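You operate a simulated robot arm through the tools that you are given. There is no shell and no other tool. Be economical: measure what you need, move in short steps, check, and stop when the job is done.

You are at the controls of a simulated robot arm. One attempt, no reset.

Task
Warm the teapot: hot water to about its 250 ml line, then tip it into the jug.
Fine: hold both by the handle; kettle on its base, teapot back and empty with its lid on.

It is judged by the outcome, as a careful person would: the job done as asked, and still so three seconds after it is handed in. It fails if anything else is knocked over, pushed out of place, dropped, spilled or broken. A push-on lid holds only when it is set on centred and level and pressed home; a screw cap is set on level and turned clockwise until tight.

Robot
A 6-joint arm with a two-finger parallel gripper, fixed in place. Base frame: the origin is at the foot of the arm, x ahead of it, y to its left, z up. Lengths are in cm, angles in degrees, forces in N, time in s.
With the tool pointing down near the work surface it reaches from about 16 to 74 cm from the base axis. Its first joint turns from -166.0 to 166.0 degrees. Payload 3.91 kg.
The TCP is the grasp point between the finger pads, 3 cm short of the fingertips. In the tool frame z runs along the fingers and y along their closing line. Largest opening 11 cm; finger width 2, thickness 1; the body of the gripper, 4.8 by 11.2 cm, starts 5.5 cm behind the TCP.
Orientation is that of the tool frame in the base frame, as a unit quaternion [w, x, y, z]. With the fingers straight down and closing along the base's y, the tool's x points along the base's -x, its y along +y and its z along -z.

Tools
- The arm moves only by the tool arm_command. Its argument "moves" is a list that holds one entry, the list of rows, each a list of 7 numbers: the turn, a rotation vector about the base's x, y, z in degrees, then the shift along the base's x, y, z in m, then the closure, from 0 (fully open) to 1 (shut). In form: [[[rx, ry, rz, x, y, z, jaw], ...]]. A call has 1 to 12 rows; each row is the pose to reach, as a shift and turn from the pose commanded when the call began. Each row takes 0.2 s and may step no farther than 5 cm and 8.6 degrees from the row before; otherwise, or with a gripper value out of range, the whole call is refused. Where a pose cannot be reached the arm comes as near as it can. A force on the tool above 40 N (or 10 N above the force at the start of the call, whichever is more), or a blocked arm, ends the call early, and 0.2 s more pass. The fingers move at their own pace (about 4.5 cm/s each) and stop on an object; they squeeze with about 34 N. The grip force told is the motor's: it shows also when the fingers shut on nothing. Time passes only in rows, and 0.2 s behind the last, so rows that repeat a pose let the fingers close. The reply holds the time, the measured pose of the TCP, the force on the tool along the base axes, the opening and the grip force, in the units named above and with some noise.
- Cameras (640 x 400 px; columns grow to the right, rows downward): "scene" is fixed at [19.72, 50.82, 165.83]; the picture's right is [-0.96, -0.30, 0.00], its down [-0.28, 0.89, -0.37] and it looks along [0.11, -0.35, -0.93] (base axes); focal length 214 px, centre (320, 200). "wrist" rides on the gripper at [-3.6, 0, -5.7] in the tool frame; the picture's right is [0.00, -1.00, 0.00], its down [0.97, 0.00, -0.24] and it looks along [0.24, 0.00, 0.97] (tool axes); focal length 218 px, centre (320, 200). There is no depth. A picture from a camera that has moved, and an enlarged one, comes with that camera's place and axes in the base frame and with its lens. The place of the scene camera against the robot may be out by one fixed shift of up to 2.5 cm in any direction.
- camera(camera): a new picture of that camera. It takes no simulated time.
- raise_lower(by): slides the trunk up (or, below 0, down) by that many cm; the arm rides with it, the base frame stays. It gives what a move gives, with no picture.
- enlarge(camera, box): a new picture of the part [left, top, right, bottom] of that camera's present view, enlarged. It takes no simulated time.
- close_job(): hands the job in; it is judged then, once.

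Work in short steps. Places have to be worked out from the pictures, the camera data and where the tool is seen: move nearer, look again, correct. Check each grasp and each placing, and mend what went wrong. You have 120 turns and 64 pictures in all, those below and enlarged ones among them. Open the gripper and draw the arm clear of the work before you hand the job in, unless the task says otherwise; then end with one line.

The tools are called after ">>>" by a JSON object that holds its "method" and its "body". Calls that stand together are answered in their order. arm_command: Moves the arm, as the interface text tells. Its arguments: {"type":"object","properties":{"moves":{"type":"array","items":{"type":"array","items":{"type":"array","items":{"type":"number"}}}}},"required":["moves"]} The other tools are called the same way: raise_lower (by) slides the trunk up or down; camera (camera) takes a picture; enlarge (camera, box) takes an enlarged picture of a part of a camera's view; close_job () hands the job in.

At the start:

```text
time_s: 0.0
ee_pos: [17.93, 27.1, 131.5]
tool_rot: [0.0, 0.0, 1.0, 0.0]
force: [-0.2, -0.3, 0.4]
opening: 11.01
gripper_force: 0.0
trunk travel left (down, up): [-52.5, 6.5]
```

scene: 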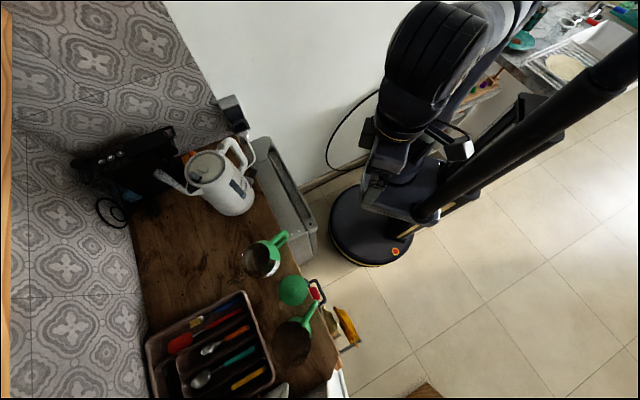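
wrist: 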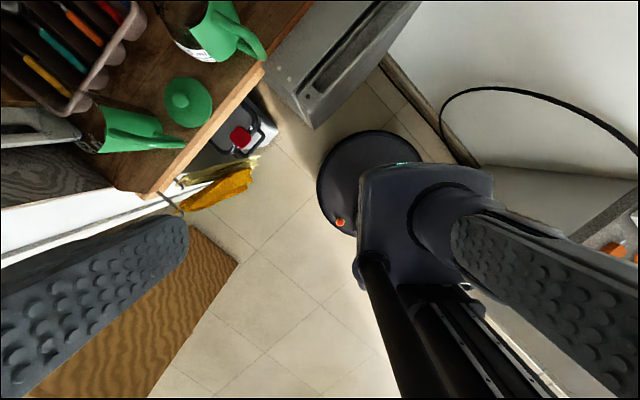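

I start by enlarging the part of the scene holding the table to identify the objects.

>>> {"method": "enlarge", "body": {"camera": "scene", "box": [140, 90, 360, 228]}}

>>> {"method": "enlarge", "body": {"camera": "scene", "box": [140, 220, 380, 400]}}

```text
2.90 times, centred on (250, 159) of scene
camera zoom: at [19.72, 50.82, 165.83], right [-0.96, -0.3, 0.0], down [-0.28, 0.89, -0.37], along [0.11, -0.35, -0.93], focal length 622 px, centre (523, 319)
```

zoom: 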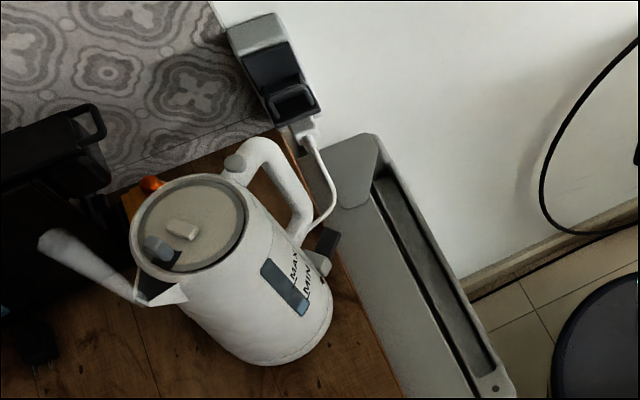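

```text
2.22 times, centred on (260, 310) of scene
camera zoom: at [19.72, 50.82, 165.83], right [-0.96, -0.3, 0.0], down [-0.28, 0.89, -0.37], along [0.11, -0.35, -0.93], focal length 477 px, centre (453, -44)
```

zoom: 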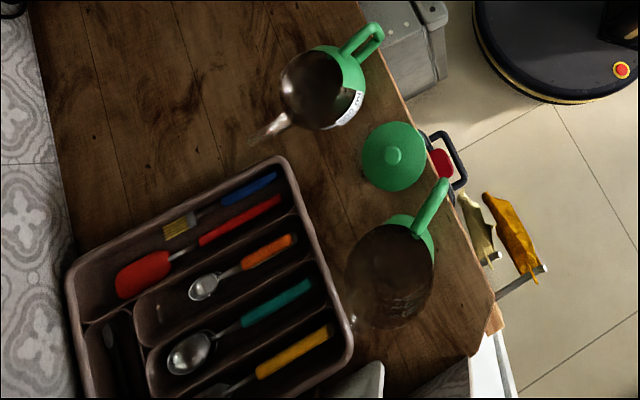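

The kettle sits around (58,32) with its handle on the robot side, the teapot near (39,50), its lid near (28,55) and the jug near (23,67). I tilt the tool forward to look over them with the wrist camera.

>>> {"method": "arm_command", "body": {"moves": [[[0, -8, 0, 0.02, 0, 0.0, 0], [0, -16, 0, 0.04, 0, 0.0, 0], [0, -24, 0, 0.06, 0, 0.0, 0], [0, -32, 0, 0.08, 0, 0.0, 0], [0, -40, 0, 0.1, 0, 0, 0], [0, -48, 0, 0.12, 0, 0, 0]]]}}

>>> {"method": "camera", "body": {"camera": "wrist"}}

```text
time_s: 1.4
ee_pos: [29.74, 27.21, 131.55]
tool_rot: [0.408, 0.0, 0.913, -0.001]
force: [0.2, 0.1, 0.4]
opening: 10.97
gripper_force: 0.2
trunk travel left (down, up): [-52.5, 6.5]
```

```text
59 pictures are left
camera wrist: at [27.83, 27.17, 138.03], right [0.0, -1.0, 0.0], down [-0.83, 0.0, -0.56], along [0.56, 0.0, -0.83], focal length 218 px, centre (320, 200)
```

wrist: 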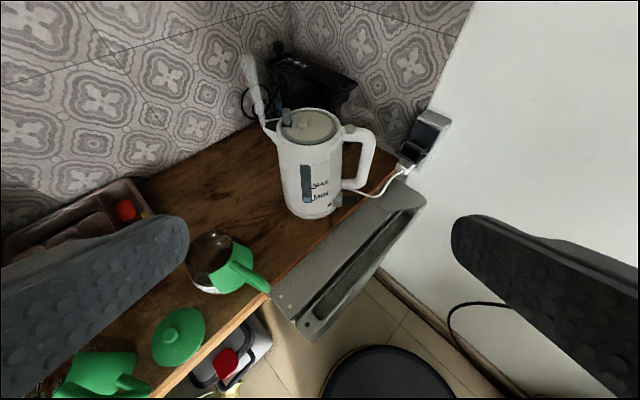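

>>> {"method": "enlarge", "body": {"camera": "wrist", "box": [220, 40, 420, 240]}}

>>> {"method": "enlarge", "body": {"camera": "wrist", "box": [40, 220, 290, 400]}}

```text
2.00 times, centred on (320, 140) of wrist
camera zoom: at [27.83, 27.17, 138.03], right [0.0, -1.0, 0.0], down [-0.83, 0.0, -0.56], along [0.56, 0.0, -0.83], focal length 436 px, centre (320, 320)
```

zoom: 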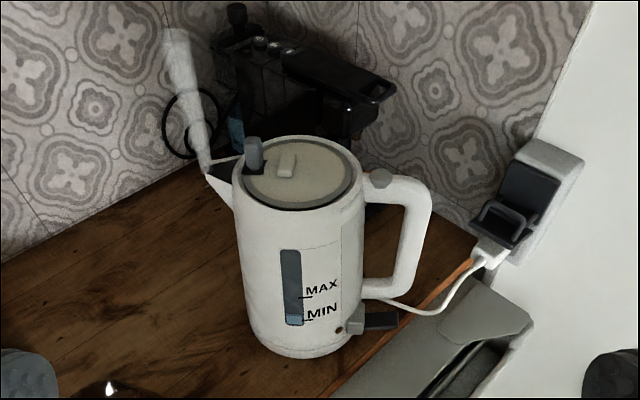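

```text
2.22 times, centred on (165, 310) of wrist
camera zoom: at [27.83, 27.17, 138.03], right [0.0, -1.0, 0.0], down [-0.83, 0.0, -0.56], along [0.56, 0.0, -0.83], focal length 485 px, centre (664, -44)
```

zoom: 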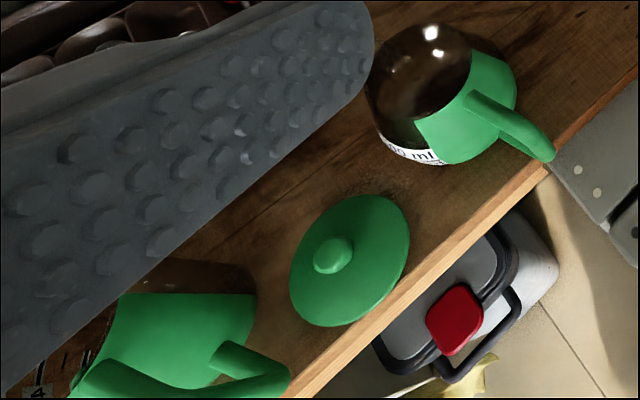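

The kettle is steaming, so the water is hot; its handle bar stands at about (57.5, 19, 100–112) pointing toward -y, with a socket close behind it. I bring the tool back to vertical and turn it to close across the handle.

>>> {"method": "arm_command", "body": {"moves": [[[0, 8, 0, 0.03, 0, 0.0, 0], [0, 16, 0, 0.06, 0, 0.0, 0], [0, 24, 0, 0.09, 0, 0.0, 0], [0, 32, 0, 0.12, 0, 0.0, 0], [0, 40, 0, 0.14, 0, 0, 0], [0, 48, 0, 0.16, 0, 0, 0]]]}}

>>> {"method": "arm_command", "body": {"moves": [[[0, 0, 8.2, 0, 0, 0, 0], [0, 0, 16.4, 0, 0, 0, 0], [0, 0, 24.6, 0, 0, 0, 0], [0, 0, 32.8, 0, 0, 0, 0], [0, 0, 41, 0, 0, 0, 0], [0, 0, 49.2, 0, 0, 0, 0], [0, 0, 57.4, 0, 0, 0, 0], [0, 0, 65.6, 0, 0, 0, 0], [0, 0, 73.8, 0, 0, 0, 0], [0, 0, 82, 0, 0, 0, 0], [0, 0, 90, 0, 0, 0, 0]]]}}

>>> {"method": "camera", "body": {"camera": "wrist"}}

```text
time_s: 2.8
ee_pos: [45.91, 27.26, 131.53]
tool_rot: [-0.001, 0.001, 1.0, 0.0]
force: [-0.2, 0.0, 0.5]
opening: 11.0
gripper_force: 0.0
trunk travel left (down, up): [-52.5, 6.5]
```

```text
time_s: 5.2
ee_pos: [45.92, 27.08, 131.35]
tool_rot: [-0.001, 0.708, -0.706, 0.0]
force: [0.3, 0.9, 0.6]
opening: 10.99
gripper_force: 0.1
trunk travel left (down, up): [-52.5, 6.5]
```

```text
56 pictures are left
camera wrist: at [45.77, 30.72, 137.13], right [1.0, 0.0, 0.0], down [0.0, -0.97, 0.24], along [0.0, -0.24, -0.97], focal length 218 px, centre (320, 200)
```

wrist: 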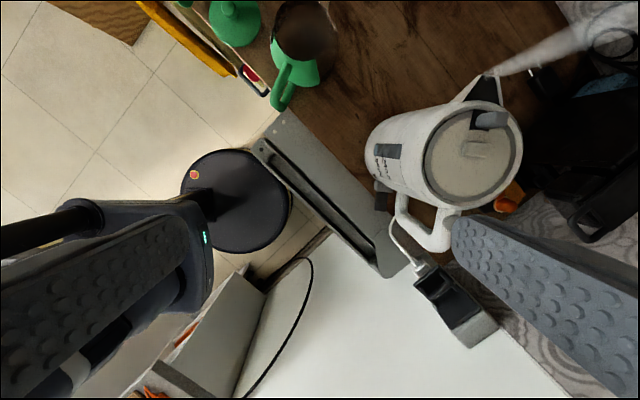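

Triangulating both wrist views puts the handle corner near (62.5, 17.5, 108) and the lid near (64.5, 29.5, 110). I move above the handle for a straight look.

>>> {"method": "arm_command", "body": {"moves": [[[0, 0, 0, 0.04, -0.025, -0.01, 0], [0, 0, 0, 0.08, -0.05, -0.02, 0], [0, 0, 0, 0.12, -0.08, -0.03, 0], [0, 0, 0, 0.15, -0.09, -0.04, 0]]]}}

>>> {"method": "camera", "body": {"camera": "wrist"}}

```text
refused: row 3 steps farther than a row can; nothing moved
```

```text
55 pictures are left
camera wrist: at [45.77, 30.72, 137.13], right [1.0, 0.0, 0.0], down [0.0, -0.97, 0.24], along [0.0, -0.24, -0.97], focal length 218 px, centre (320, 200)
```

wrist: 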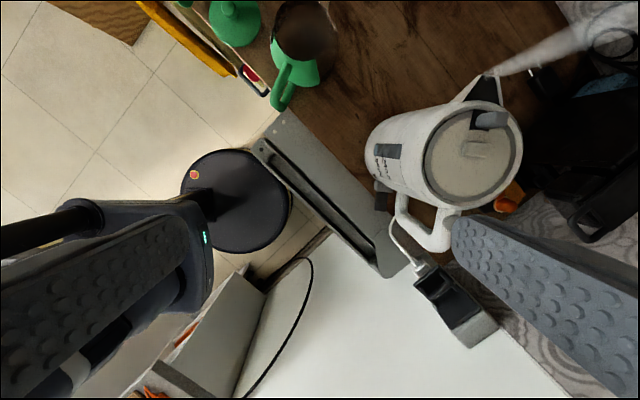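

A step was slightly too long; I repeat it with smaller steps.

>>> {"method": "arm_command", "body": {"moves": [[[0, 0, 0, 0.03, -0.02, -0.01, 0], [0, 0, 0, 0.06, -0.04, -0.02, 0], [0, 0, 0, 0.09, -0.06, -0.03, 0], [0, 0, 0, 0.12, -0.08, -0.035, 0], [0, 0, 0, 0.15, -0.09, -0.04, 0]]]}}

>>> {"method": "camera", "body": {"camera": "wrist"}}

```text
time_s: 6.4
ee_pos: [60.05, 17.94, 126.16]
tool_rot: [0.001, -0.707, 0.707, 0.0]
force: [-0.3, -0.5, -0.3]
opening: 10.99
gripper_force: 0.0
out of reach, approached as far as the arm can: row 5
trunk travel left (down, up): [-52.5, 6.5]
```

```text
54 pictures are left
camera wrist: at [59.88, 21.56, 131.84], right [1.0, 0.0, 0.0], down [0.0, -0.97, 0.24], along [0.0, -0.24, -0.97], focal length 218 px, centre (320, 200)
```

wrist: 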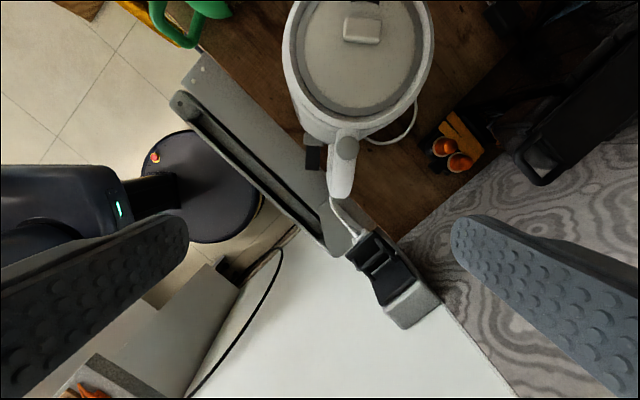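

The handle top runs from about (62.4,21,109) to (62.1,16,108), yawed ~6° from +y. I yaw the tool by -6° and then pitch it 30° toward the kettle at a stand-off on the handle's outer side.

>>> {"method": "arm_command", "body": {"moves": [[[0, 0, -3, 0, -0.03, -0.03, 0], [0, 0, -6, 0, -0.06, -0.06, 0]]]}}

>>> {"method": "arm_command", "body": {"moves": [[[7.46, -0.78, 0, 0.0, 0, -0.01, 0], [14.92, -1.57, 0, 0.0, 0, -0.02, 0], [22.4, -2.35, 0, 0.005, 0, -0.03, 0], [29.8, -3.1, 0, 0.005, 0, -0.035, 0]]]}}

>>> {"method": "camera", "body": {"camera": "wrist"}}

```text
time_s: 7.0
ee_pos: [60.14, 12.1, 120.19]
tool_rot: [0.0, -0.669, 0.743, 0.0]
force: [-0.5, -0.2, -0.3]
opening: 11.0
gripper_force: 0.1
trunk travel left (down, up): [-52.5, 6.5]
```

```text
time_s: 8.0
ee_pos: [60.29, 11.87, 116.69]
tool_rot: [0.192, -0.647, 0.717, 0.174]
force: [-0.5, -0.1, 0.3]
opening: 11.01
gripper_force: 0.0
trunk travel left (down, up): [-52.5, 6.5]
```

```text
53 pictures are left
camera wrist: at [60.24, 12.21, 123.5], right [0.99, -0.1, 0.0], down [-0.1, -0.96, -0.28], along [0.03, 0.28, -0.96], focal length 218 px, centre (320, 200)
```

wrist: 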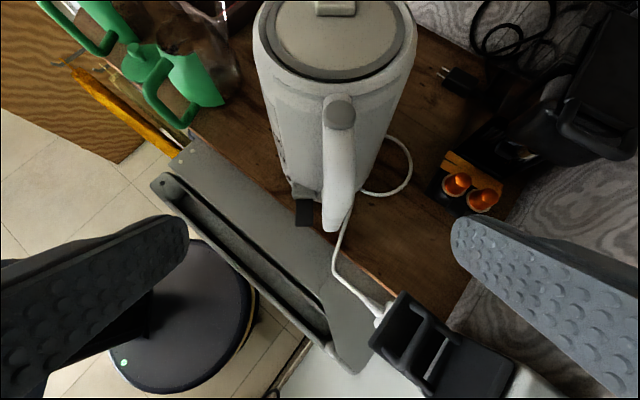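

The handle corner is at about (62.1, 16–18.5, 109) with the link top near z 110.5. I centre on it in x and advance along the fingers in part, then look.

>>> {"method": "arm_command", "body": {"moves": [[[0, 0, 0, 0.013, 0, 0.0, 0], [0, 0, 0, 0.015, 0.02, -0.035, 0], [0, 0, 0, 0.017, 0.04, -0.06, 0], [0, 0, 0, 0.018, 0.05, -0.078, 0]]]}}

>>> {"method": "camera", "body": {"camera": "wrist"}}

>>> {"method": "camera", "body": {"camera": "scene"}}

```text
time_s: 9.0
ee_pos: [62.34, 16.55, 108.88]
tool_rot: [0.193, -0.645, 0.719, 0.173]
force: [0.8, 0.0, -1.1]
opening: 11.01
gripper_force: 0.0
trunk travel left (down, up): [-52.5, 6.5]
```

```text
52 pictures are left
camera wrist: at [62.21, 16.8, 115.74], right [0.99, -0.1, 0.0], down [-0.1, -0.96, -0.28], along [0.03, 0.28, -0.96], focal length 218 px, centre (320, 200)
```

wrist: 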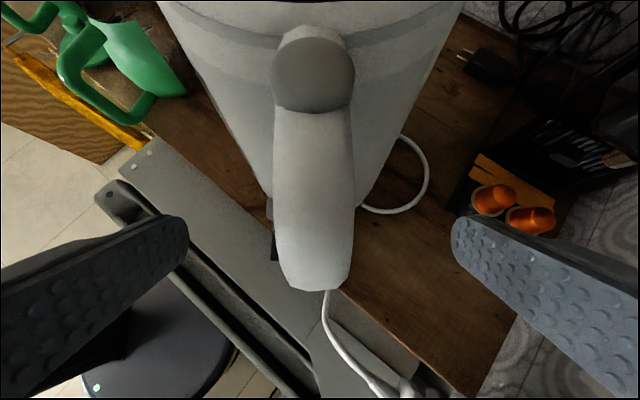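

```text
51 pictures are left
```

scene: 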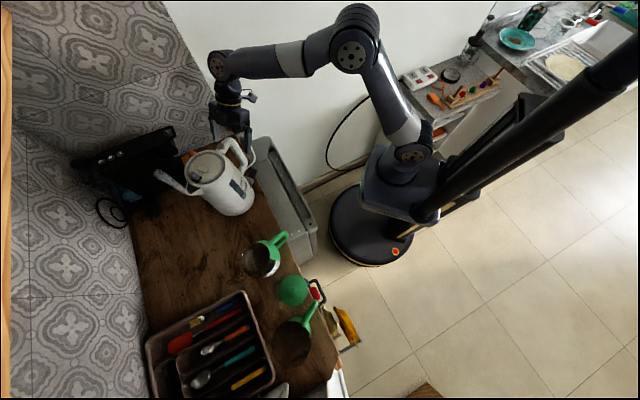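

The handle lies centred between the fingers. I advance the last 2 cm and close.

>>> {"method": "arm_command", "body": {"moves": [[[0, 0, 0, 0.0, 0.012, -0.02, 0], [0, 0, 0, 0.0, 0.012, -0.02, 1], [0, 0, 0, 0.0, 0.012, -0.02, 1], [0, 0, 0, 0, 0.012, -0.02, 1], [0, 0, 0, 0, 0.012, -0.02, 1], [0, 0, 0, 0, 0.012, -0.02, 1], [0, 0, 0, 0, 0.012, -0.02, 1], [0, 0, 0, 0, 0.012, -0.02, 1]]]}}

>>> {"method": "camera", "body": {"camera": "wrist"}}

```text
time_s: 10.8
ee_pos: [62.24, 17.76, 106.84]
tool_rot: [0.192, -0.647, 0.717, 0.174]
force: [-0.4, 0.6, 0.3]
opening: 2.2
gripper_force: 33.6
trunk travel left (down, up): [-52.5, 6.5]
```

```text
50 pictures are left
camera wrist: at [62.22, 18.04, 113.67], right [0.99, -0.1, 0.0], down [-0.1, -0.96, -0.28], along [0.03, 0.28, -0.96], focal length 218 px, centre (320, 200)
```

wrist: 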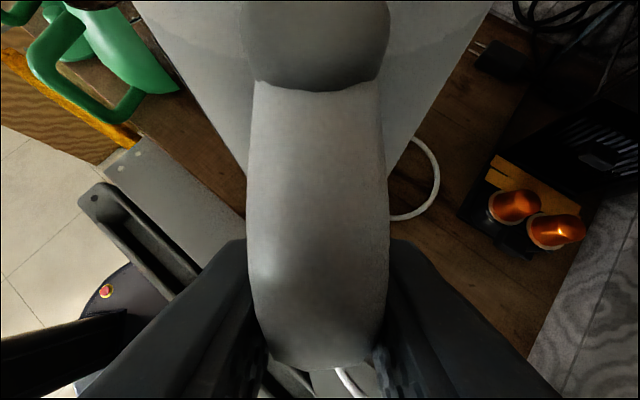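

Gripped at 2.2 cm opening with 33.6 N. I lift 2 cm gently and compare the force and the view for slip.

>>> {"method": "arm_command", "body": {"moves": [[[0, 0, 0, 0, 0, 0.004, 1], [0, 0, 0, 0, 0, 0.008, 1], [0, 0, 0, 0, 0, 0.012, 1], [0, 0, 0, 0, 0, 0.016, 1], [0, 0, 0, 0, 0, 0.02, 1], [0, 0, 0, 0, 0, 0.02, 1]]]}}

>>> {"method": "camera", "body": {"camera": "wrist"}}

>>> {"method": "enlarge", "body": {"camera": "scene", "box": [140, 90, 360, 228]}}

```text
time_s: 12.2
ee_pos: [62.11, 17.97, 108.84]
tool_rot: [0.191, -0.647, 0.718, 0.174]
force: [0.0, 0.4, -9.5]
opening: 2.15
gripper_force: 33.6
trunk travel left (down, up): [-52.5, 6.5]
```

```text
49 pictures are left
camera wrist: at [62.09, 18.26, 115.62], right [0.99, -0.1, 0.0], down [-0.1, -0.96, -0.28], along [0.03, 0.27, -0.96], focal length 218 px, centre (320, 200)
```

wrist: 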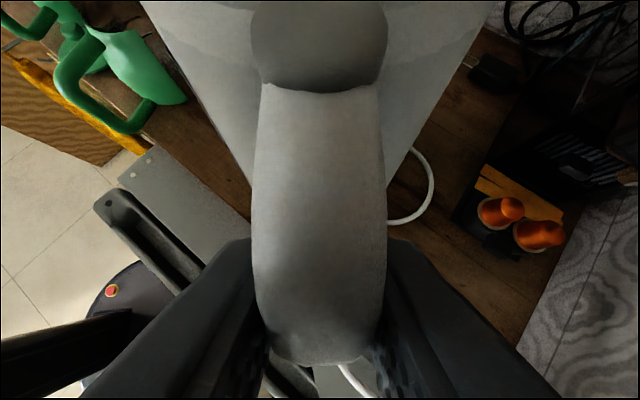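

```text
2.90 times, centred on (250, 159) of scene
camera zoom: at [19.72, 50.82, 165.83], right [-0.96, -0.3, 0.0], down [-0.28, 0.89, -0.37], along [0.11, -0.35, -0.93], focal length 622 px, centre (523, 319)
```

zoom: 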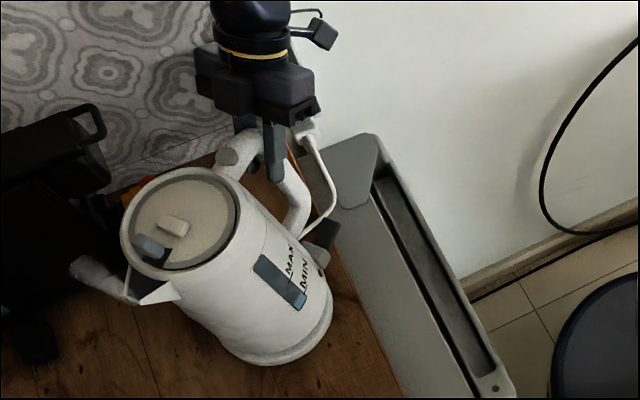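

The handle moved with the gripper with almost no slip; -9.5 N is carried. I lift a further 10 cm.

>>> {"method": "arm_command", "body": {"moves": [[[0, 0, 0, 0, 0, 0.01, 1], [0, 0, 0, 0, 0, 0.02, 1], [0, 0, 0, 0, 0, 0.035, 1], [0, 0, 0, 0, 0, 0.05, 1], [0, 0, 0, 0, 0, 0.065, 1], [0, 0, 0, 0, 0, 0.08, 1], [0, 0, 0, 0, 0, 0.08, 1]]]}}

>>> {"method": "camera", "body": {"camera": "wrist"}}

>>> {"method": "enlarge", "body": {"camera": "scene", "box": [140, 90, 360, 228]}}

```text
time_s: 13.8
ee_pos: [62.18, 17.98, 116.91]
tool_rot: [0.191, -0.646, 0.718, 0.173]
force: [-0.3, -0.3, -9.2]
opening: 2.2
gripper_force: 34.0
trunk travel left (down, up): [-52.5, 6.5]
```

```text
47 pictures are left
camera wrist: at [62.08, 18.26, 123.72], right [0.99, -0.1, 0.0], down [-0.1, -0.96, -0.28], along [0.03, 0.27, -0.96], focal length 218 px, centre (320, 200)
```

wrist: 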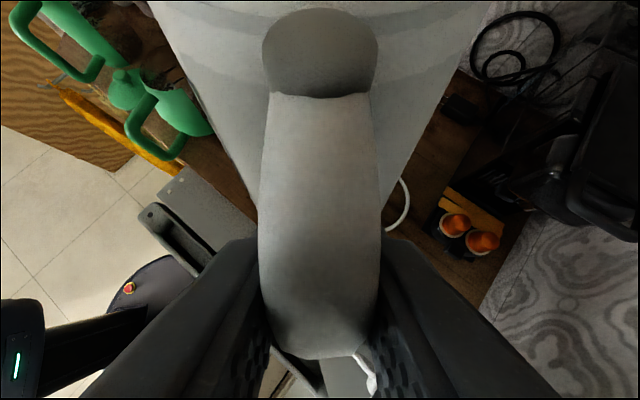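

```text
2.90 times, centred on (250, 159) of scene
camera zoom: at [19.72, 50.82, 165.83], right [-0.96, -0.3, 0.0], down [-0.28, 0.89, -0.37], along [0.11, -0.35, -0.93], focal length 622 px, centre (523, 319)
```

zoom: 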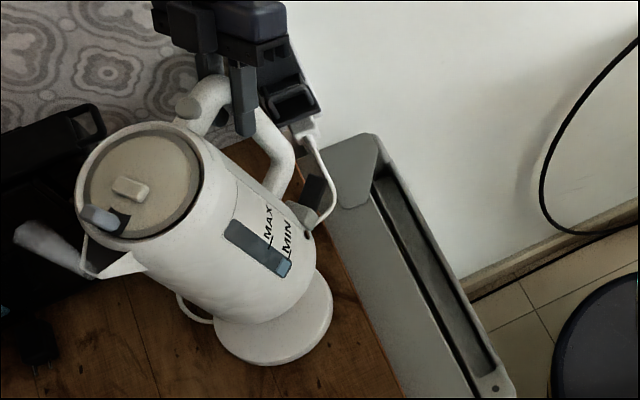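

The kettle is off its base (about 9.3 N) with slight droop but secure. I raise the trunk 6 cm to gain height and reach for the pour.

>>> {"method": "raise_lower", "body": {"by": 6}}

```text
time_s: 14.8
ee_pos: [62.15, 18.01, 122.88]
tool_rot: [0.191, -0.647, 0.718, 0.173]
force: [-0.2, 0.0, -9.8]
opening: 2.16
gripper_force: 34.3
trunk travel left (down, up): [-58.5, 0.5]
```

Now I swing the kettle, yawing +40°, so that its spout will come over the teapot from the far right side.

>>> {"method": "arm_command", "body": {"moves": [[[0, 0, 4, -0.01, 0.01, 0, 1], [0, 0, 8, -0.02, 0.02, 0, 1], [0, 0, 12, -0.03, 0.035, 0, 1], [0, 0, 16, -0.04, 0.05, 0, 1], [0, 0, 20, -0.05, 0.065, 0, 1], [0, 0, 25, -0.06, 0.08, 0, 1], [0, 0, 30, -0.07, 0.09, 0, 1], [0, 0, 35, -0.075, 0.1, 0, 1], [0, 0, 40, -0.08, 0.105, 0, 1], [0, 0, 40, -0.08, 0.105, 0, 1]]]}}

>>> {"method": "camera", "body": {"camera": "scene"}}

>>> {"method": "camera", "body": {"camera": "wrist"}}

```text
time_s: 17.0
ee_pos: [54.33, 28.45, 122.93]
tool_rot: [-0.12, 0.854, -0.453, -0.228]
force: [-0.1, -0.4, -8.9]
opening: 2.16
gripper_force: 34.0
trunk travel left (down, up): [-58.5, 0.5]
```

```text
45 pictures are left
```

scene: 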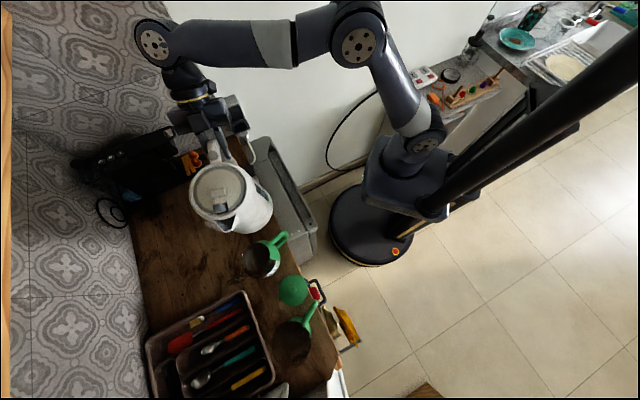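

```text
44 pictures are left
camera wrist: at [54.08, 28.63, 129.62], right [0.83, 0.56, 0.0], down [0.54, -0.8, -0.28], along [-0.16, 0.23, -0.96], focal length 218 px, centre (320, 200)
```

wrist: 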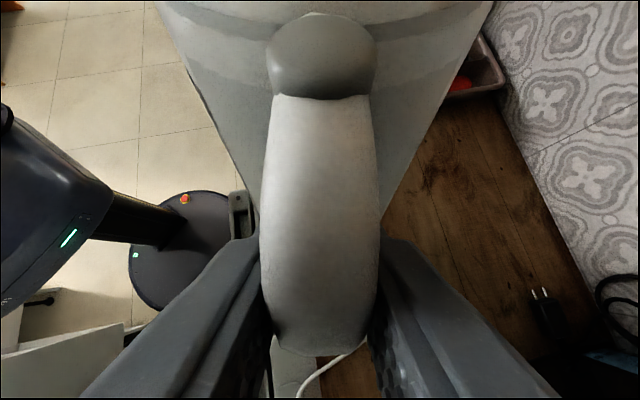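

The kettle hangs steadily. I tilt the first 48° while bringing the spout over the teapot, still well above it.

>>> {"method": "arm_command", "body": {"moves": [[[-6.86, -4.12, 0, -0.008, 0.013, -0.003, 1], [-13.7, -8.24, 0, -0.016, 0.026, -0.006, 1], [-20.6, -12.4, 0, -0.022, 0.039, -0.01, 1], [-27.4, -16.5, 0, -0.03, 0.052, -0.014, 1], [-34.3, -20.6, 0, -0.036, 0.064, -0.018, 1], [-41.1, -24.7, 0, -0.041, 0.075, -0.022, 1], [-41.1, -24.7, 0, -0.041, 0.075, -0.022, 1]]]}}

>>> {"method": "camera", "body": {"camera": "scene"}}

>>> {"method": "camera", "body": {"camera": "wrist"}}

```text
time_s: 18.6
ee_pos: [50.06, 36.0, 120.69]
tool_rot: [0.092, 0.869, -0.469, 0.128]
force: [-0.5, 0.1, -9.3]
opening: 2.18
gripper_force: 34.8
trunk travel left (down, up): [-58.5, 0.5]
```

```text
43 pictures are left
```

scene: 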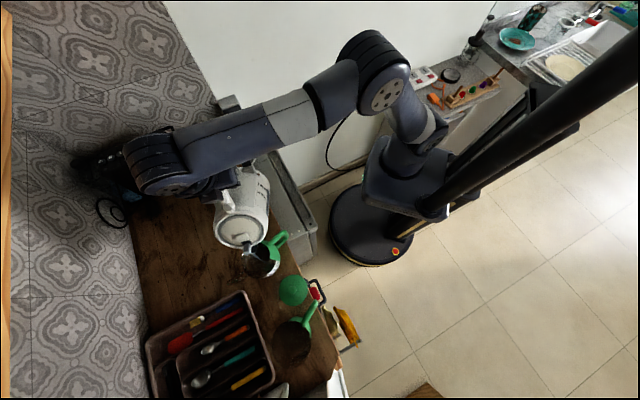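

```text
42 pictures are left
camera wrist: at [47.23, 40.46, 125.03], right [0.84, 0.54, -0.04], down [0.48, -0.7, 0.53], along [0.26, -0.46, -0.85], focal length 218 px, centre (320, 200)
```

wrist: 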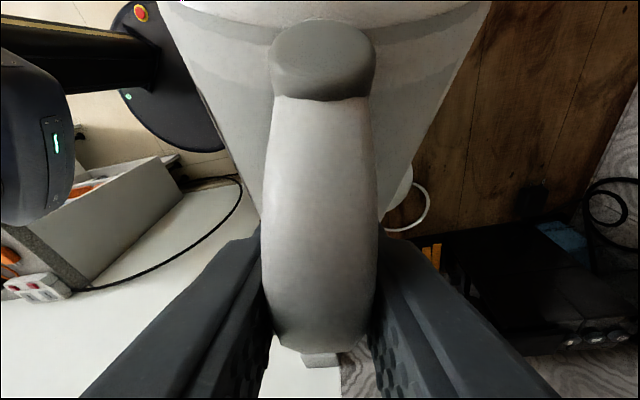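

>>> {"method": "enlarge", "body": {"camera": "scene", "box": [190, 190, 310, 290]}}

```text
4.00 times, centred on (250, 240) of scene
camera zoom: at [19.72, 50.82, 165.83], right [-0.96, -0.3, 0.0], down [-0.28, 0.89, -0.37], along [0.11, -0.35, -0.93], focal length 858 px, centre (600, 40)
```

zoom: 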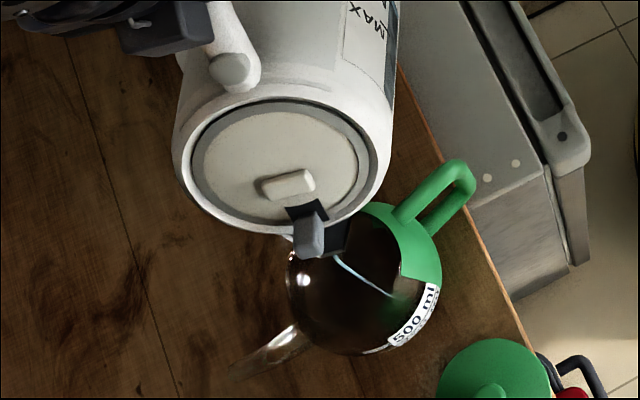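

A thin stream already runs from the spout into the teapot, landing inside the rim. I hold here for a second to gauge the flow.

>>> {"method": "arm_command", "body": {"moves": [[[0, 0, 0, 0, 0, 0, 1], [0, 0, 0, 0, 0, 0, 1], [0, 0, 0, 0, 0, 0, 1], [0, 0, 0, 0, 0, 0, 1]]]}}

>>> {"method": "enlarge", "body": {"camera": "scene", "box": [210, 215, 306, 275]}}

```text
time_s: 19.6
ee_pos: [50.01, 36.04, 120.56]
tool_rot: [0.092, 0.869, -0.469, 0.127]
force: [0.4, -0.1, -9.8]
opening: 2.16
gripper_force: 34.0
trunk travel left (down, up): [-58.5, 0.5]
```

```text
6.67 times, centred on (258, 245) of scene
camera zoom: at [19.72, 50.82, 165.83], right [-0.96, -0.3, 0.0], down [-0.28, 0.89, -0.37], along [0.11, -0.35, -0.93], focal length 1430 px, centre (733, -100)
```

zoom: 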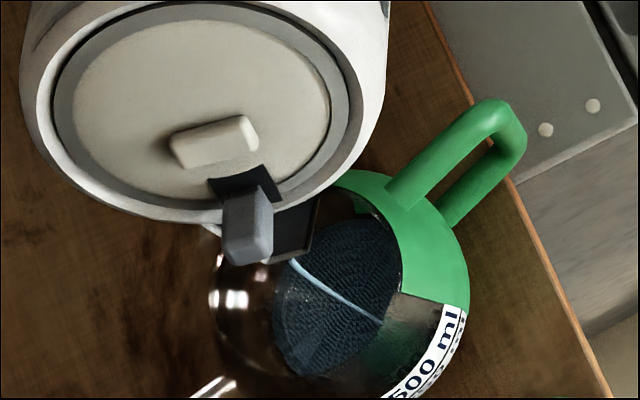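

Water is gathering in the teapot and the stream lands well inside. I tilt 3° more about the spout and hold two seconds.

>>> {"method": "arm_command", "body": {"moves": [[[-1.3, -0.8, 0, -0.002, 0.004, 0.003, 1], [-2.57, -1.55, 0, -0.004, 0.008, 0.006, 1], [-2.57, -1.55, 0, -0.004, 0.008, 0.006, 1], [-2.57, -1.55, 0, -0.004, 0.008, 0.006, 1], [-2.57, -1.55, 0, -0.004, 0.008, 0.006, 1], [-2.57, -1.55, 0, -0.004, 0.008, 0.006, 1], [-2.57, -1.55, 0, -0.004, 0.008, 0.006, 1], [-2.57, -1.55, 0, -0.004, 0.008, 0.006, 1]]]}}

>>> {"method": "enlarge", "body": {"camera": "scene", "box": [210, 215, 306, 275]}}

```text
time_s: 21.4
ee_pos: [49.72, 36.82, 121.29]
tool_rot: [0.105, 0.866, -0.466, 0.149]
force: [-1.4, -0.1, -9.3]
opening: 2.16
gripper_force: 34.3
trunk travel left (down, up): [-58.5, 0.5]
```

```text
6.67 times, centred on (258, 245) of scene
camera zoom: at [19.72, 50.82, 165.83], right [-0.96, -0.3, 0.0], down [-0.28, 0.89, -0.37], along [0.11, -0.35, -0.93], focal length 1430 px, centre (733, -100)
```

zoom: 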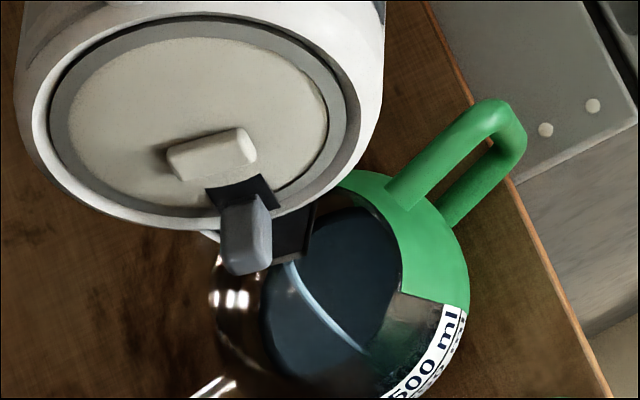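

The water surface has risen somewhat, but the force change is still small. I tilt 3° more and hold.

>>> {"method": "arm_command", "body": {"moves": [[[-1.3, -0.8, 0, -0.002, 0.004, 0.003, 1], [-2.57, -1.55, 0, -0.004, 0.008, 0.006, 1], [-2.57, -1.55, 0, -0.004, 0.008, 0.006, 1], [-2.57, -1.55, 0, -0.004, 0.008, 0.006, 1], [-2.57, -1.55, 0, -0.004, 0.008, 0.006, 1], [-2.57, -1.55, 0, -0.004, 0.008, 0.006, 1], [-2.57, -1.55, 0, -0.004, 0.008, 0.006, 1], [-2.57, -1.55, 0, -0.004, 0.008, 0.006, 1]]]}}

>>> {"method": "enlarge", "body": {"camera": "scene", "box": [210, 215, 306, 275]}}

```text
time_s: 23.2
ee_pos: [49.29, 37.66, 121.84]
tool_rot: [0.118, 0.861, -0.464, 0.172]
force: [-0.5, 0.4, -8.2]
opening: 2.17
gripper_force: 33.7
trunk travel left (down, up): [-58.5, 0.5]
```

```text
6.67 times, centred on (258, 245) of scene
camera zoom: at [19.72, 50.82, 165.83], right [-0.96, -0.3, 0.0], down [-0.28, 0.89, -0.37], along [0.11, -0.35, -0.93], focal length 1430 px, centre (733, -100)
```

zoom: 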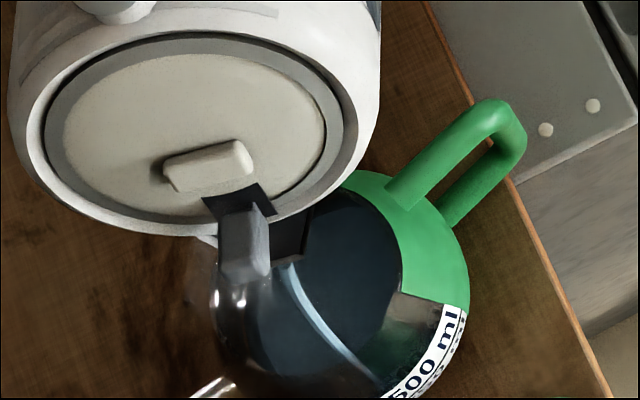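

About 8.2 N now, so roughly 100 ml is in. I hold about a second at this tilt and re-check.

>>> {"method": "arm_command", "body": {"moves": [[[0, 0, 0, 0, 0, 0, 1], [0, 0, 0, 0, 0, 0, 1], [0, 0, 0, 0, 0, 0, 1], [0, 0, 0, 0, 0, 0, 1]]]}}

>>> {"method": "enlarge", "body": {"camera": "scene", "box": [210, 225, 306, 285]}}

```text
time_s: 24.2
ee_pos: [49.28, 37.76, 122.04]
tool_rot: [0.118, 0.861, -0.463, 0.172]
force: [-0.4, 0.5, -8.4]
opening: 2.18
gripper_force: 34.4
trunk travel left (down, up): [-58.5, 0.5]
```

```text
6.67 times, centred on (258, 255) of scene
camera zoom: at [19.72, 50.82, 165.83], right [-0.96, -0.3, 0.0], down [-0.28, 0.89, -0.37], along [0.11, -0.35, -0.93], focal length 1430 px, centre (733, -167)
```

zoom: 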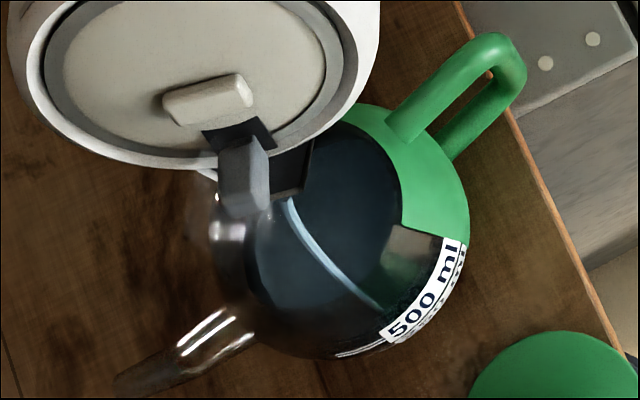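

Force averages about 8.3 N (≈100 ml poured). I tilt 2° more and hold another second.

>>> {"method": "arm_command", "body": {"moves": [[[-1.7, -1.03, 0, -0.003, 0.005, 0.004, 1], [-1.7, -1.03, 0, -0.003, 0.005, 0.004, 1], [-1.7, -1.03, 0, -0.003, 0.005, 0.004, 1], [-1.7, -1.03, 0, -0.003, 0.005, 0.004, 1], [-1.7, -1.03, 0, -0.003, 0.005, 0.004, 1]]]}}

>>> {"method": "arm_command", "body": {"moves": [[[0, 0, 0, 0, 0, 0, 1]]]}}

>>> {"method": "enlarge", "body": {"camera": "scene", "box": [210, 225, 306, 285]}}

```text
time_s: 25.4
ee_pos: [49.05, 38.28, 122.31]
tool_rot: [0.126, 0.857, -0.463, 0.186]
force: [-0.4, 0.0, -8.8]
opening: 2.15
gripper_force: 33.7
trunk travel left (down, up): [-58.5, 0.5]
```

```text
time_s: 25.8
ee_pos: [49.0, 38.12, 122.27]
tool_rot: [0.127, 0.857, -0.463, 0.187]
force: [-0.4, 0.4, -7.7]
opening: 2.17
gripper_force: 33.9
trunk travel left (down, up): [-58.5, 0.5]
```

```text
6.67 times, centred on (258, 255) of scene
camera zoom: at [19.72, 50.82, 165.83], right [-0.96, -0.3, 0.0], down [-0.28, 0.89, -0.37], along [0.11, -0.35, -0.93], focal length 1430 px, centre (733, -167)
```

zoom: 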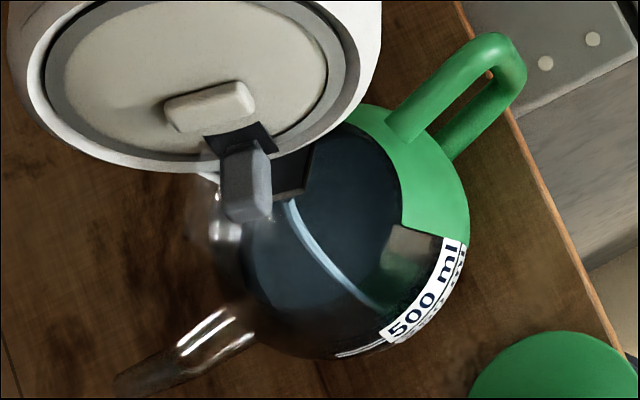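

The water nears the pot's widest part. I tilt back 24° to stop the stream and draw the spout aside so I can measure the level.

>>> {"method": "arm_command", "body": {"moves": [[[6.86, 4.12, 0, 0.008, -0.014, -0.006, 1], [13.7, 8.24, 0, 0.02, -0.035, -0.008, 1], [20.6, 12.4, 0, 0.04, -0.05, -0.008, 1], [20.6, 12.4, 0, 0.06, -0.06, -0.005, 1], [20.6, 12.4, 0, 0.06, -0.06, -0.005, 1], [20.6, 12.4, 0, 0.06, -0.06, -0.005, 1]]]}}

>>> {"method": "enlarge", "body": {"camera": "scene", "box": [210, 225, 306, 285]}}

>>> {"method": "camera", "body": {"camera": "wrist"}}

```text
time_s: 27.2
ee_pos: [54.91, 32.0, 121.89]
tool_rot: [0.021, 0.881, -0.473, 0.008]
force: [-0.6, 0.5, -8.3]
opening: 2.15
gripper_force: 33.8
trunk travel left (down, up): [-58.5, 0.5]
```

```text
6.67 times, centred on (258, 255) of scene
camera zoom: at [19.72, 50.82, 165.83], right [-0.96, -0.3, 0.0], down [-0.28, 0.89, -0.37], along [0.11, -0.35, -0.93], focal length 1430 px, centre (733, -167)
```

zoom: 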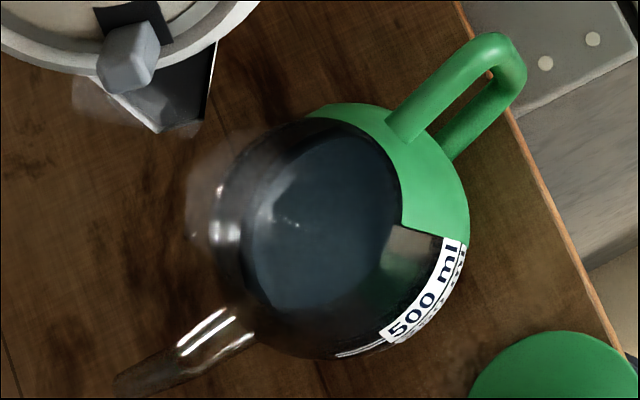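

```text
34 pictures are left
camera wrist: at [52.84, 35.3, 127.44], right [0.83, 0.55, -0.03], down [0.54, -0.8, 0.27], along [0.13, -0.24, -0.96], focal length 218 px, centre (320, 200)
```

wrist: 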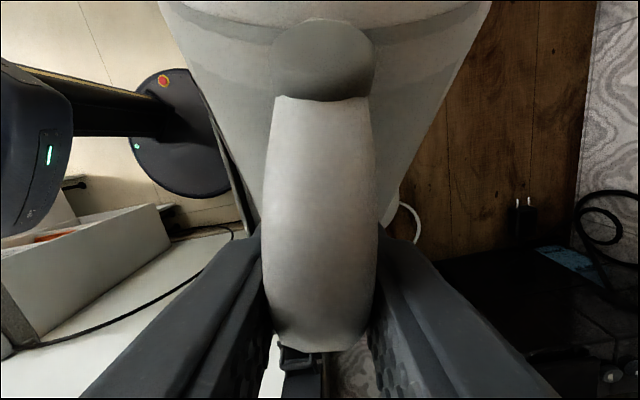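

I take a few still force readings to weigh what has left the kettle.

>>> {"method": "arm_command", "body": {"moves": [[[0, 0, 0, 0, 0, 0, 1]]]}}

>>> {"method": "arm_command", "body": {"moves": [[[0, 0, 0, 0, 0, 0, 1]]]}}

>>> {"method": "arm_command", "body": {"moves": [[[0, 0, 0, 0, 0, 0, 1]]]}}

>>> {"method": "arm_command", "body": {"moves": [[[0, 0, 0, 0, 0, 0, 1]]]}}

>>> {"method": "arm_command", "body": {"moves": [[[0, 0, 0, 0, 0, 0, 1]]]}}

>>> {"method": "enlarge", "body": {"camera": "scene", "box": [242, 245, 290, 275]}}

```text
time_s: 27.6
ee_pos: [54.83, 32.01, 121.79]
tool_rot: [0.021, 0.881, -0.473, 0.007]
force: [0.2, -0.1, -7.3]
opening: 2.18
gripper_force: 33.9
trunk travel left (down, up): [-58.5, 0.5]
```

```text
time_s: 28.0
ee_pos: [54.87, 32.02, 121.79]
tool_rot: [0.02, 0.881, -0.473, 0.008]
force: [1.1, -0.1, -8.0]
opening: 2.17
gripper_force: 34.6
trunk travel left (down, up): [-58.5, 0.5]
```

```text
time_s: 28.4
ee_pos: [54.97, 32.05, 121.7]
tool_rot: [0.021, 0.881, -0.473, 0.008]
force: [0.4, -0.2, -7.5]
opening: 2.17
gripper_force: 34.1
trunk travel left (down, up): [-58.5, 0.5]
```

```text
time_s: 28.8
ee_pos: [54.87, 31.97, 121.91]
tool_rot: [0.021, 0.881, -0.473, 0.008]
force: [-0.1, -0.4, -8.2]
opening: 2.17
gripper_force: 33.8
trunk travel left (down, up): [-58.5, 0.5]
```

```text
time_s: 29.2
ee_pos: [54.82, 32.05, 121.86]
tool_rot: [0.021, 0.881, -0.472, 0.008]
force: [0.1, 0.2, -7.6]
opening: 2.17
gripper_force: 34.0
trunk travel left (down, up): [-58.5, 0.5]
```

```text
13.33 times, centred on (266, 260) of scene
camera zoom: at [19.72, 50.82, 165.83], right [-0.96, -0.3, 0.0], down [-0.28, 0.89, -0.37], along [0.11, -0.35, -0.93], focal length 2860 px, centre (1040, -600)
```

zoom: 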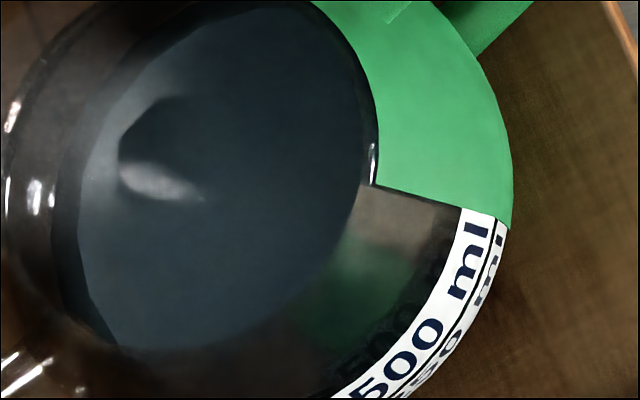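

Mean force is about 7.8 N against 9.35 N before, so some 155 ml is in and 90–100 ml is missing. I go back to the pour pose, 2° steeper, for about 1.2 s.

>>> {"method": "arm_command", "body": {"moves": [[[0, 0, 0, -0.02, 0.01, -0.003, 1], [-6.86, -4.12, 0, -0.04, 0.025, -0.003, 1], [-13.7, -8.24, 0, -0.052, 0.046, -0.001, 1], [-20.6, -12.4, 0, -0.06, 0.06, 0.005, 1], [-22.3, -13.4, 0, -0.063, 0.065, 0.009, 1], [-22.3, -13.4, 0, -0.063, 0.065, 0.009, 1], [-22.3, -13.4, 0, -0.063, 0.065, 0.009, 1], [-22.3, -13.4, 0, -0.063, 0.065, 0.009, 1], [-22.3, -13.4, 0, -0.063, 0.065, 0.009, 1], [-22.3, -13.4, 0, -0.063, 0.065, 0.009, 1]]]}}

>>> {"method": "enlarge", "body": {"camera": "scene", "box": [210, 225, 306, 285]}}

```text
time_s: 31.4
ee_pos: [48.61, 38.69, 122.76]
tool_rot: [0.135, 0.854, -0.461, 0.202]
force: [-0.2, 0.7, -8.5]
opening: 2.16
gripper_force: 34.1
trunk travel left (down, up): [-58.5, 0.5]
```

```text
6.67 times, centred on (258, 255) of scene
camera zoom: at [19.72, 50.82, 165.83], right [-0.96, -0.3, 0.0], down [-0.28, 0.89, -0.37], along [0.11, -0.35, -0.93], focal length 1430 px, centre (733, -167)
```

zoom: 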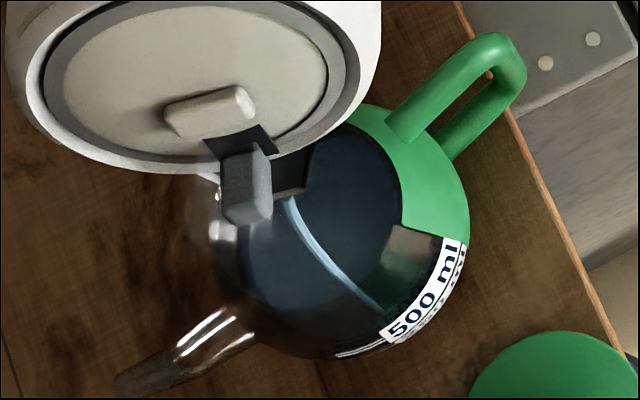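

The stream is steady and inside. I tilt 2° further and pour for another second, reading the force in pieces.

>>> {"method": "arm_command", "body": {"moves": [[[-1.7, -1.03, 0, -0.003, 0.005, 0.004, 1], [-1.7, -1.03, 0, -0.003, 0.005, 0.004, 1]]]}}

>>> {"method": "arm_command", "body": {"moves": [[[0, 0, 0, 0, 0, 0, 1]]]}}

>>> {"method": "arm_command", "body": {"moves": [[[0, 0, 0, 0, 0, 0, 1]]]}}

>>> {"method": "enlarge", "body": {"camera": "scene", "box": [210, 225, 306, 285]}}

```text
time_s: 32.0
ee_pos: [48.48, 39.32, 123.21]
tool_rot: [0.143, 0.85, -0.459, 0.216]
force: [-0.2, -0.9, -6.9]
opening: 2.17
gripper_force: 34.1
trunk travel left (down, up): [-58.5, 0.5]
```

```text
time_s: 32.4
ee_pos: [48.31, 39.22, 123.3]
tool_rot: [0.144, 0.849, -0.46, 0.215]
force: [-0.3, -0.1, -6.6]
opening: 2.19
gripper_force: 34.0
trunk travel left (down, up): [-58.5, 0.5]
```

```text
time_s: 32.8
ee_pos: [48.27, 39.11, 123.26]
tool_rot: [0.144, 0.85, -0.459, 0.215]
force: [0.5, 0.1, -7.0]
opening: 2.19
gripper_force: 34.2
trunk travel left (down, up): [-58.5, 0.5]
```

```text
6.67 times, centred on (258, 255) of scene
camera zoom: at [19.72, 50.82, 165.83], right [-0.96, -0.3, 0.0], down [-0.28, 0.89, -0.37], along [0.11, -0.35, -0.93], focal length 1430 px, centre (733, -167)
```

zoom: 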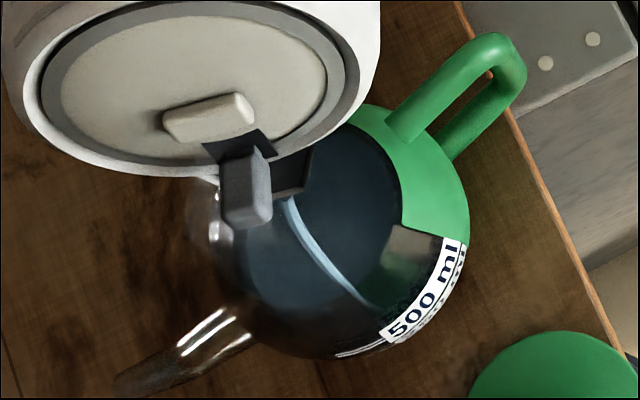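

Force is now about 6.85 N, i.e. roughly 250 ml poured. I tilt back, draw aside and weigh again.

>>> {"method": "arm_command", "body": {"moves": [[[6.86, 4.12, 0, 0.006, -0.012, -0.006, 1], [13.7, 8.24, 0, 0.016, -0.03, -0.012, 1], [20.6, 12.4, 0, 0.035, -0.046, -0.014, 1], [24.0, 14.5, 0, 0.055, -0.06, -0.014, 1], [24.0, 14.5, 0, 0.065, -0.07, -0.014, 1]]]}}

>>> {"method": "arm_command", "body": {"moves": [[[0, 0, 0, 0, 0, 0, 1]]]}}

>>> {"method": "arm_command", "body": {"moves": [[[0, 0, 0, 0, 0, 0, 1]]]}}

>>> {"method": "arm_command", "body": {"moves": [[[0, 0, 0, 0, 0, 0, 1]]]}}

>>> {"method": "arm_command", "body": {"moves": [[[0, 0, 0, 0, 0, 0, 1]]]}}

>>> {"method": "enlarge", "body": {"camera": "scene", "box": [210, 225, 306, 285]}}

```text
time_s: 34.0
ee_pos: [54.79, 32.1, 121.64]
tool_rot: [0.021, 0.881, -0.473, 0.006]
force: [-0.6, -0.3, -7.1]
opening: 2.16
gripper_force: 33.8
trunk travel left (down, up): [-58.5, 0.5]
```

```text
time_s: 34.4
ee_pos: [54.89, 31.9, 121.48]
tool_rot: [0.021, 0.881, -0.473, 0.007]
force: [-0.2, -0.1, -7.3]
opening: 2.17
gripper_force: 33.8
trunk travel left (down, up): [-58.5, 0.5]
```

```text
time_s: 34.8
ee_pos: [54.78, 32.06, 121.71]
tool_rot: [0.021, 0.881, -0.472, 0.008]
force: [0.0, -0.2, -6.2]
opening: 2.15
gripper_force: 33.8
trunk travel left (down, up): [-58.5, 0.5]
```

```text
time_s: 35.2
ee_pos: [54.73, 32.04, 121.7]
tool_rot: [0.021, 0.881, -0.473, 0.008]
force: [-0.6, 0.2, -7.0]
opening: 2.15
gripper_force: 33.8
trunk travel left (down, up): [-58.5, 0.5]
```

```text
time_s: 35.6
ee_pos: [54.76, 32.05, 121.59]
tool_rot: [0.021, 0.881, -0.473, 0.008]
force: [-0.1, 0.0, -7.0]
opening: 2.17
gripper_force: 34.1
trunk travel left (down, up): [-58.5, 0.5]
```

```text
6.67 times, centred on (258, 255) of scene
camera zoom: at [19.72, 50.82, 165.83], right [-0.96, -0.3, 0.0], down [-0.28, 0.89, -0.37], along [0.11, -0.35, -0.93], focal length 1430 px, centre (733, -167)
```

zoom: 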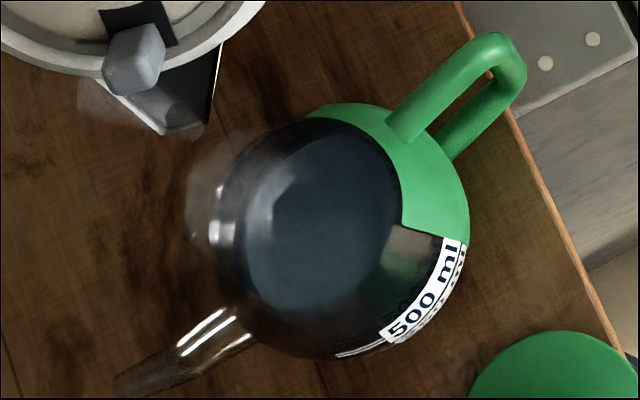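

Mean force 6.9 N: about 245 ml has gone into the teapot. From the view the kettle has drooped about 14° in the grip, so I tilt it back by 46° to be upright, moving away from the teapot.

>>> {"method": "arm_command", "body": {"moves": [[[6.57, 3.95, 0, 0.01, -0.015, 0.003, 1], [13.1, 7.9, 0, 0.02, -0.03, 0.006, 1], [19.7, 11.85, 0, 0.03, -0.045, 0.01, 1], [26.3, 15.8, 0, 0.04, -0.06, 0.01, 1], [32.9, 19.75, 0, 0.045, -0.07, 0.01, 1], [39.4, 23.7, 0, 0.045, -0.075, 0.01, 1], [39.4, 23.7, 0, 0.045, -0.075, 0.01, 1]]]}}

>>> {"method": "camera", "body": {"camera": "wrist"}}

>>> {"method": "enlarge", "body": {"camera": "scene", "box": [140, 110, 300, 210]}}

```text
time_s: 37.2
ee_pos: [59.33, 24.42, 122.68]
tool_rot: [-0.181, 0.819, -0.434, -0.329]
force: [-0.1, -0.3, -7.2]
opening: 2.18
gripper_force: 33.9
trunk travel left (down, up): [-58.5, 0.5]
```

```text
29 pictures are left
camera wrist: at [59.89, 23.22, 129.32], right [0.83, 0.56, 0.01], down [0.49, -0.71, -0.5], along [-0.27, 0.42, -0.86], focal length 218 px, centre (320, 200)
```

wrist: 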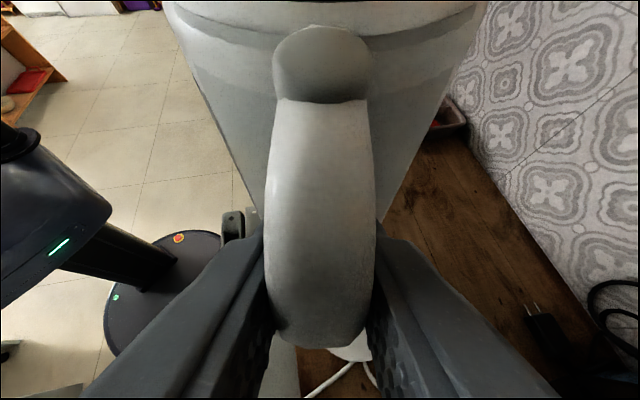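

```text
4.00 times, centred on (220, 160) of scene
camera zoom: at [19.72, 50.82, 165.83], right [-0.96, -0.3, 0.0], down [-0.28, 0.89, -0.37], along [0.11, -0.35, -0.93], focal length 858 px, centre (720, 360)
```

zoom: 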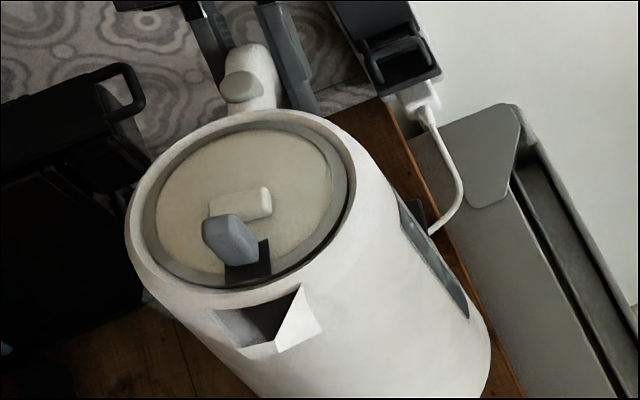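

The kettle looks nearly upright. I yaw back -40° and move above its base at z ≈ 119.

>>> {"method": "arm_command", "body": {"moves": [[[0, 0, -5, 0.002, -0.008, 0, 1], [0, 0, -10, 0.006, -0.016, 0, 1], [0, 0, -15, 0.01, -0.024, -0.005, 1], [0, 0, -20, 0.014, -0.032, -0.01, 1], [0, 0, -25, 0.018, -0.04, -0.015, 1], [0, 0, -30, 0.022, -0.048, -0.02, 1], [0, 0, -35, 0.026, -0.056, -0.025, 1], [0, 0, -40, 0.029, -0.066, -0.03, 1], [0, 0, -40, 0.029, -0.066, -0.03, 1]]]}}

>>> {"method": "enlarge", "body": {"camera": "scene", "box": [140, 90, 300, 210]}}

>>> {"method": "camera", "body": {"camera": "wrist"}}

```text
time_s: 39.2
ee_pos: [62.24, 17.92, 119.79]
tool_rot: [0.282, -0.622, 0.688, 0.246]
force: [-0.1, -0.9, -5.6]
opening: 2.15
gripper_force: 33.9
trunk travel left (down, up): [-58.5, 0.5]
```

```text
3.33 times, centred on (220, 150) of scene
camera zoom: at [19.72, 50.82, 165.83], right [-0.96, -0.3, 0.0], down [-0.28, 0.89, -0.37], along [0.11, -0.35, -0.93], focal length 715 px, centre (653, 367)
```

zoom: 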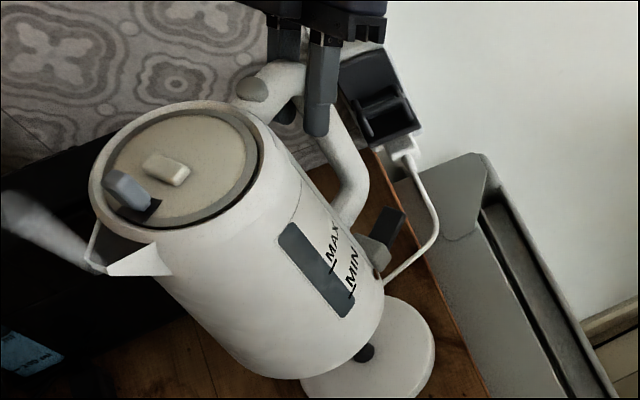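

```text
26 pictures are left
camera wrist: at [61.86, 16.57, 126.36], right [0.99, -0.11, 0.01], down [-0.09, -0.86, -0.5], along [0.06, 0.5, -0.86], focal length 218 px, centre (320, 200)
```

wrist: 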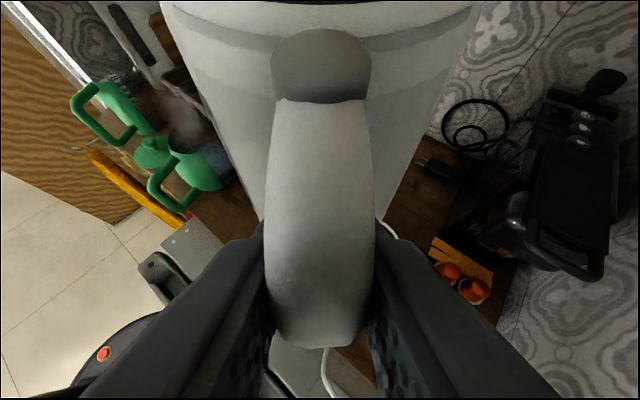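

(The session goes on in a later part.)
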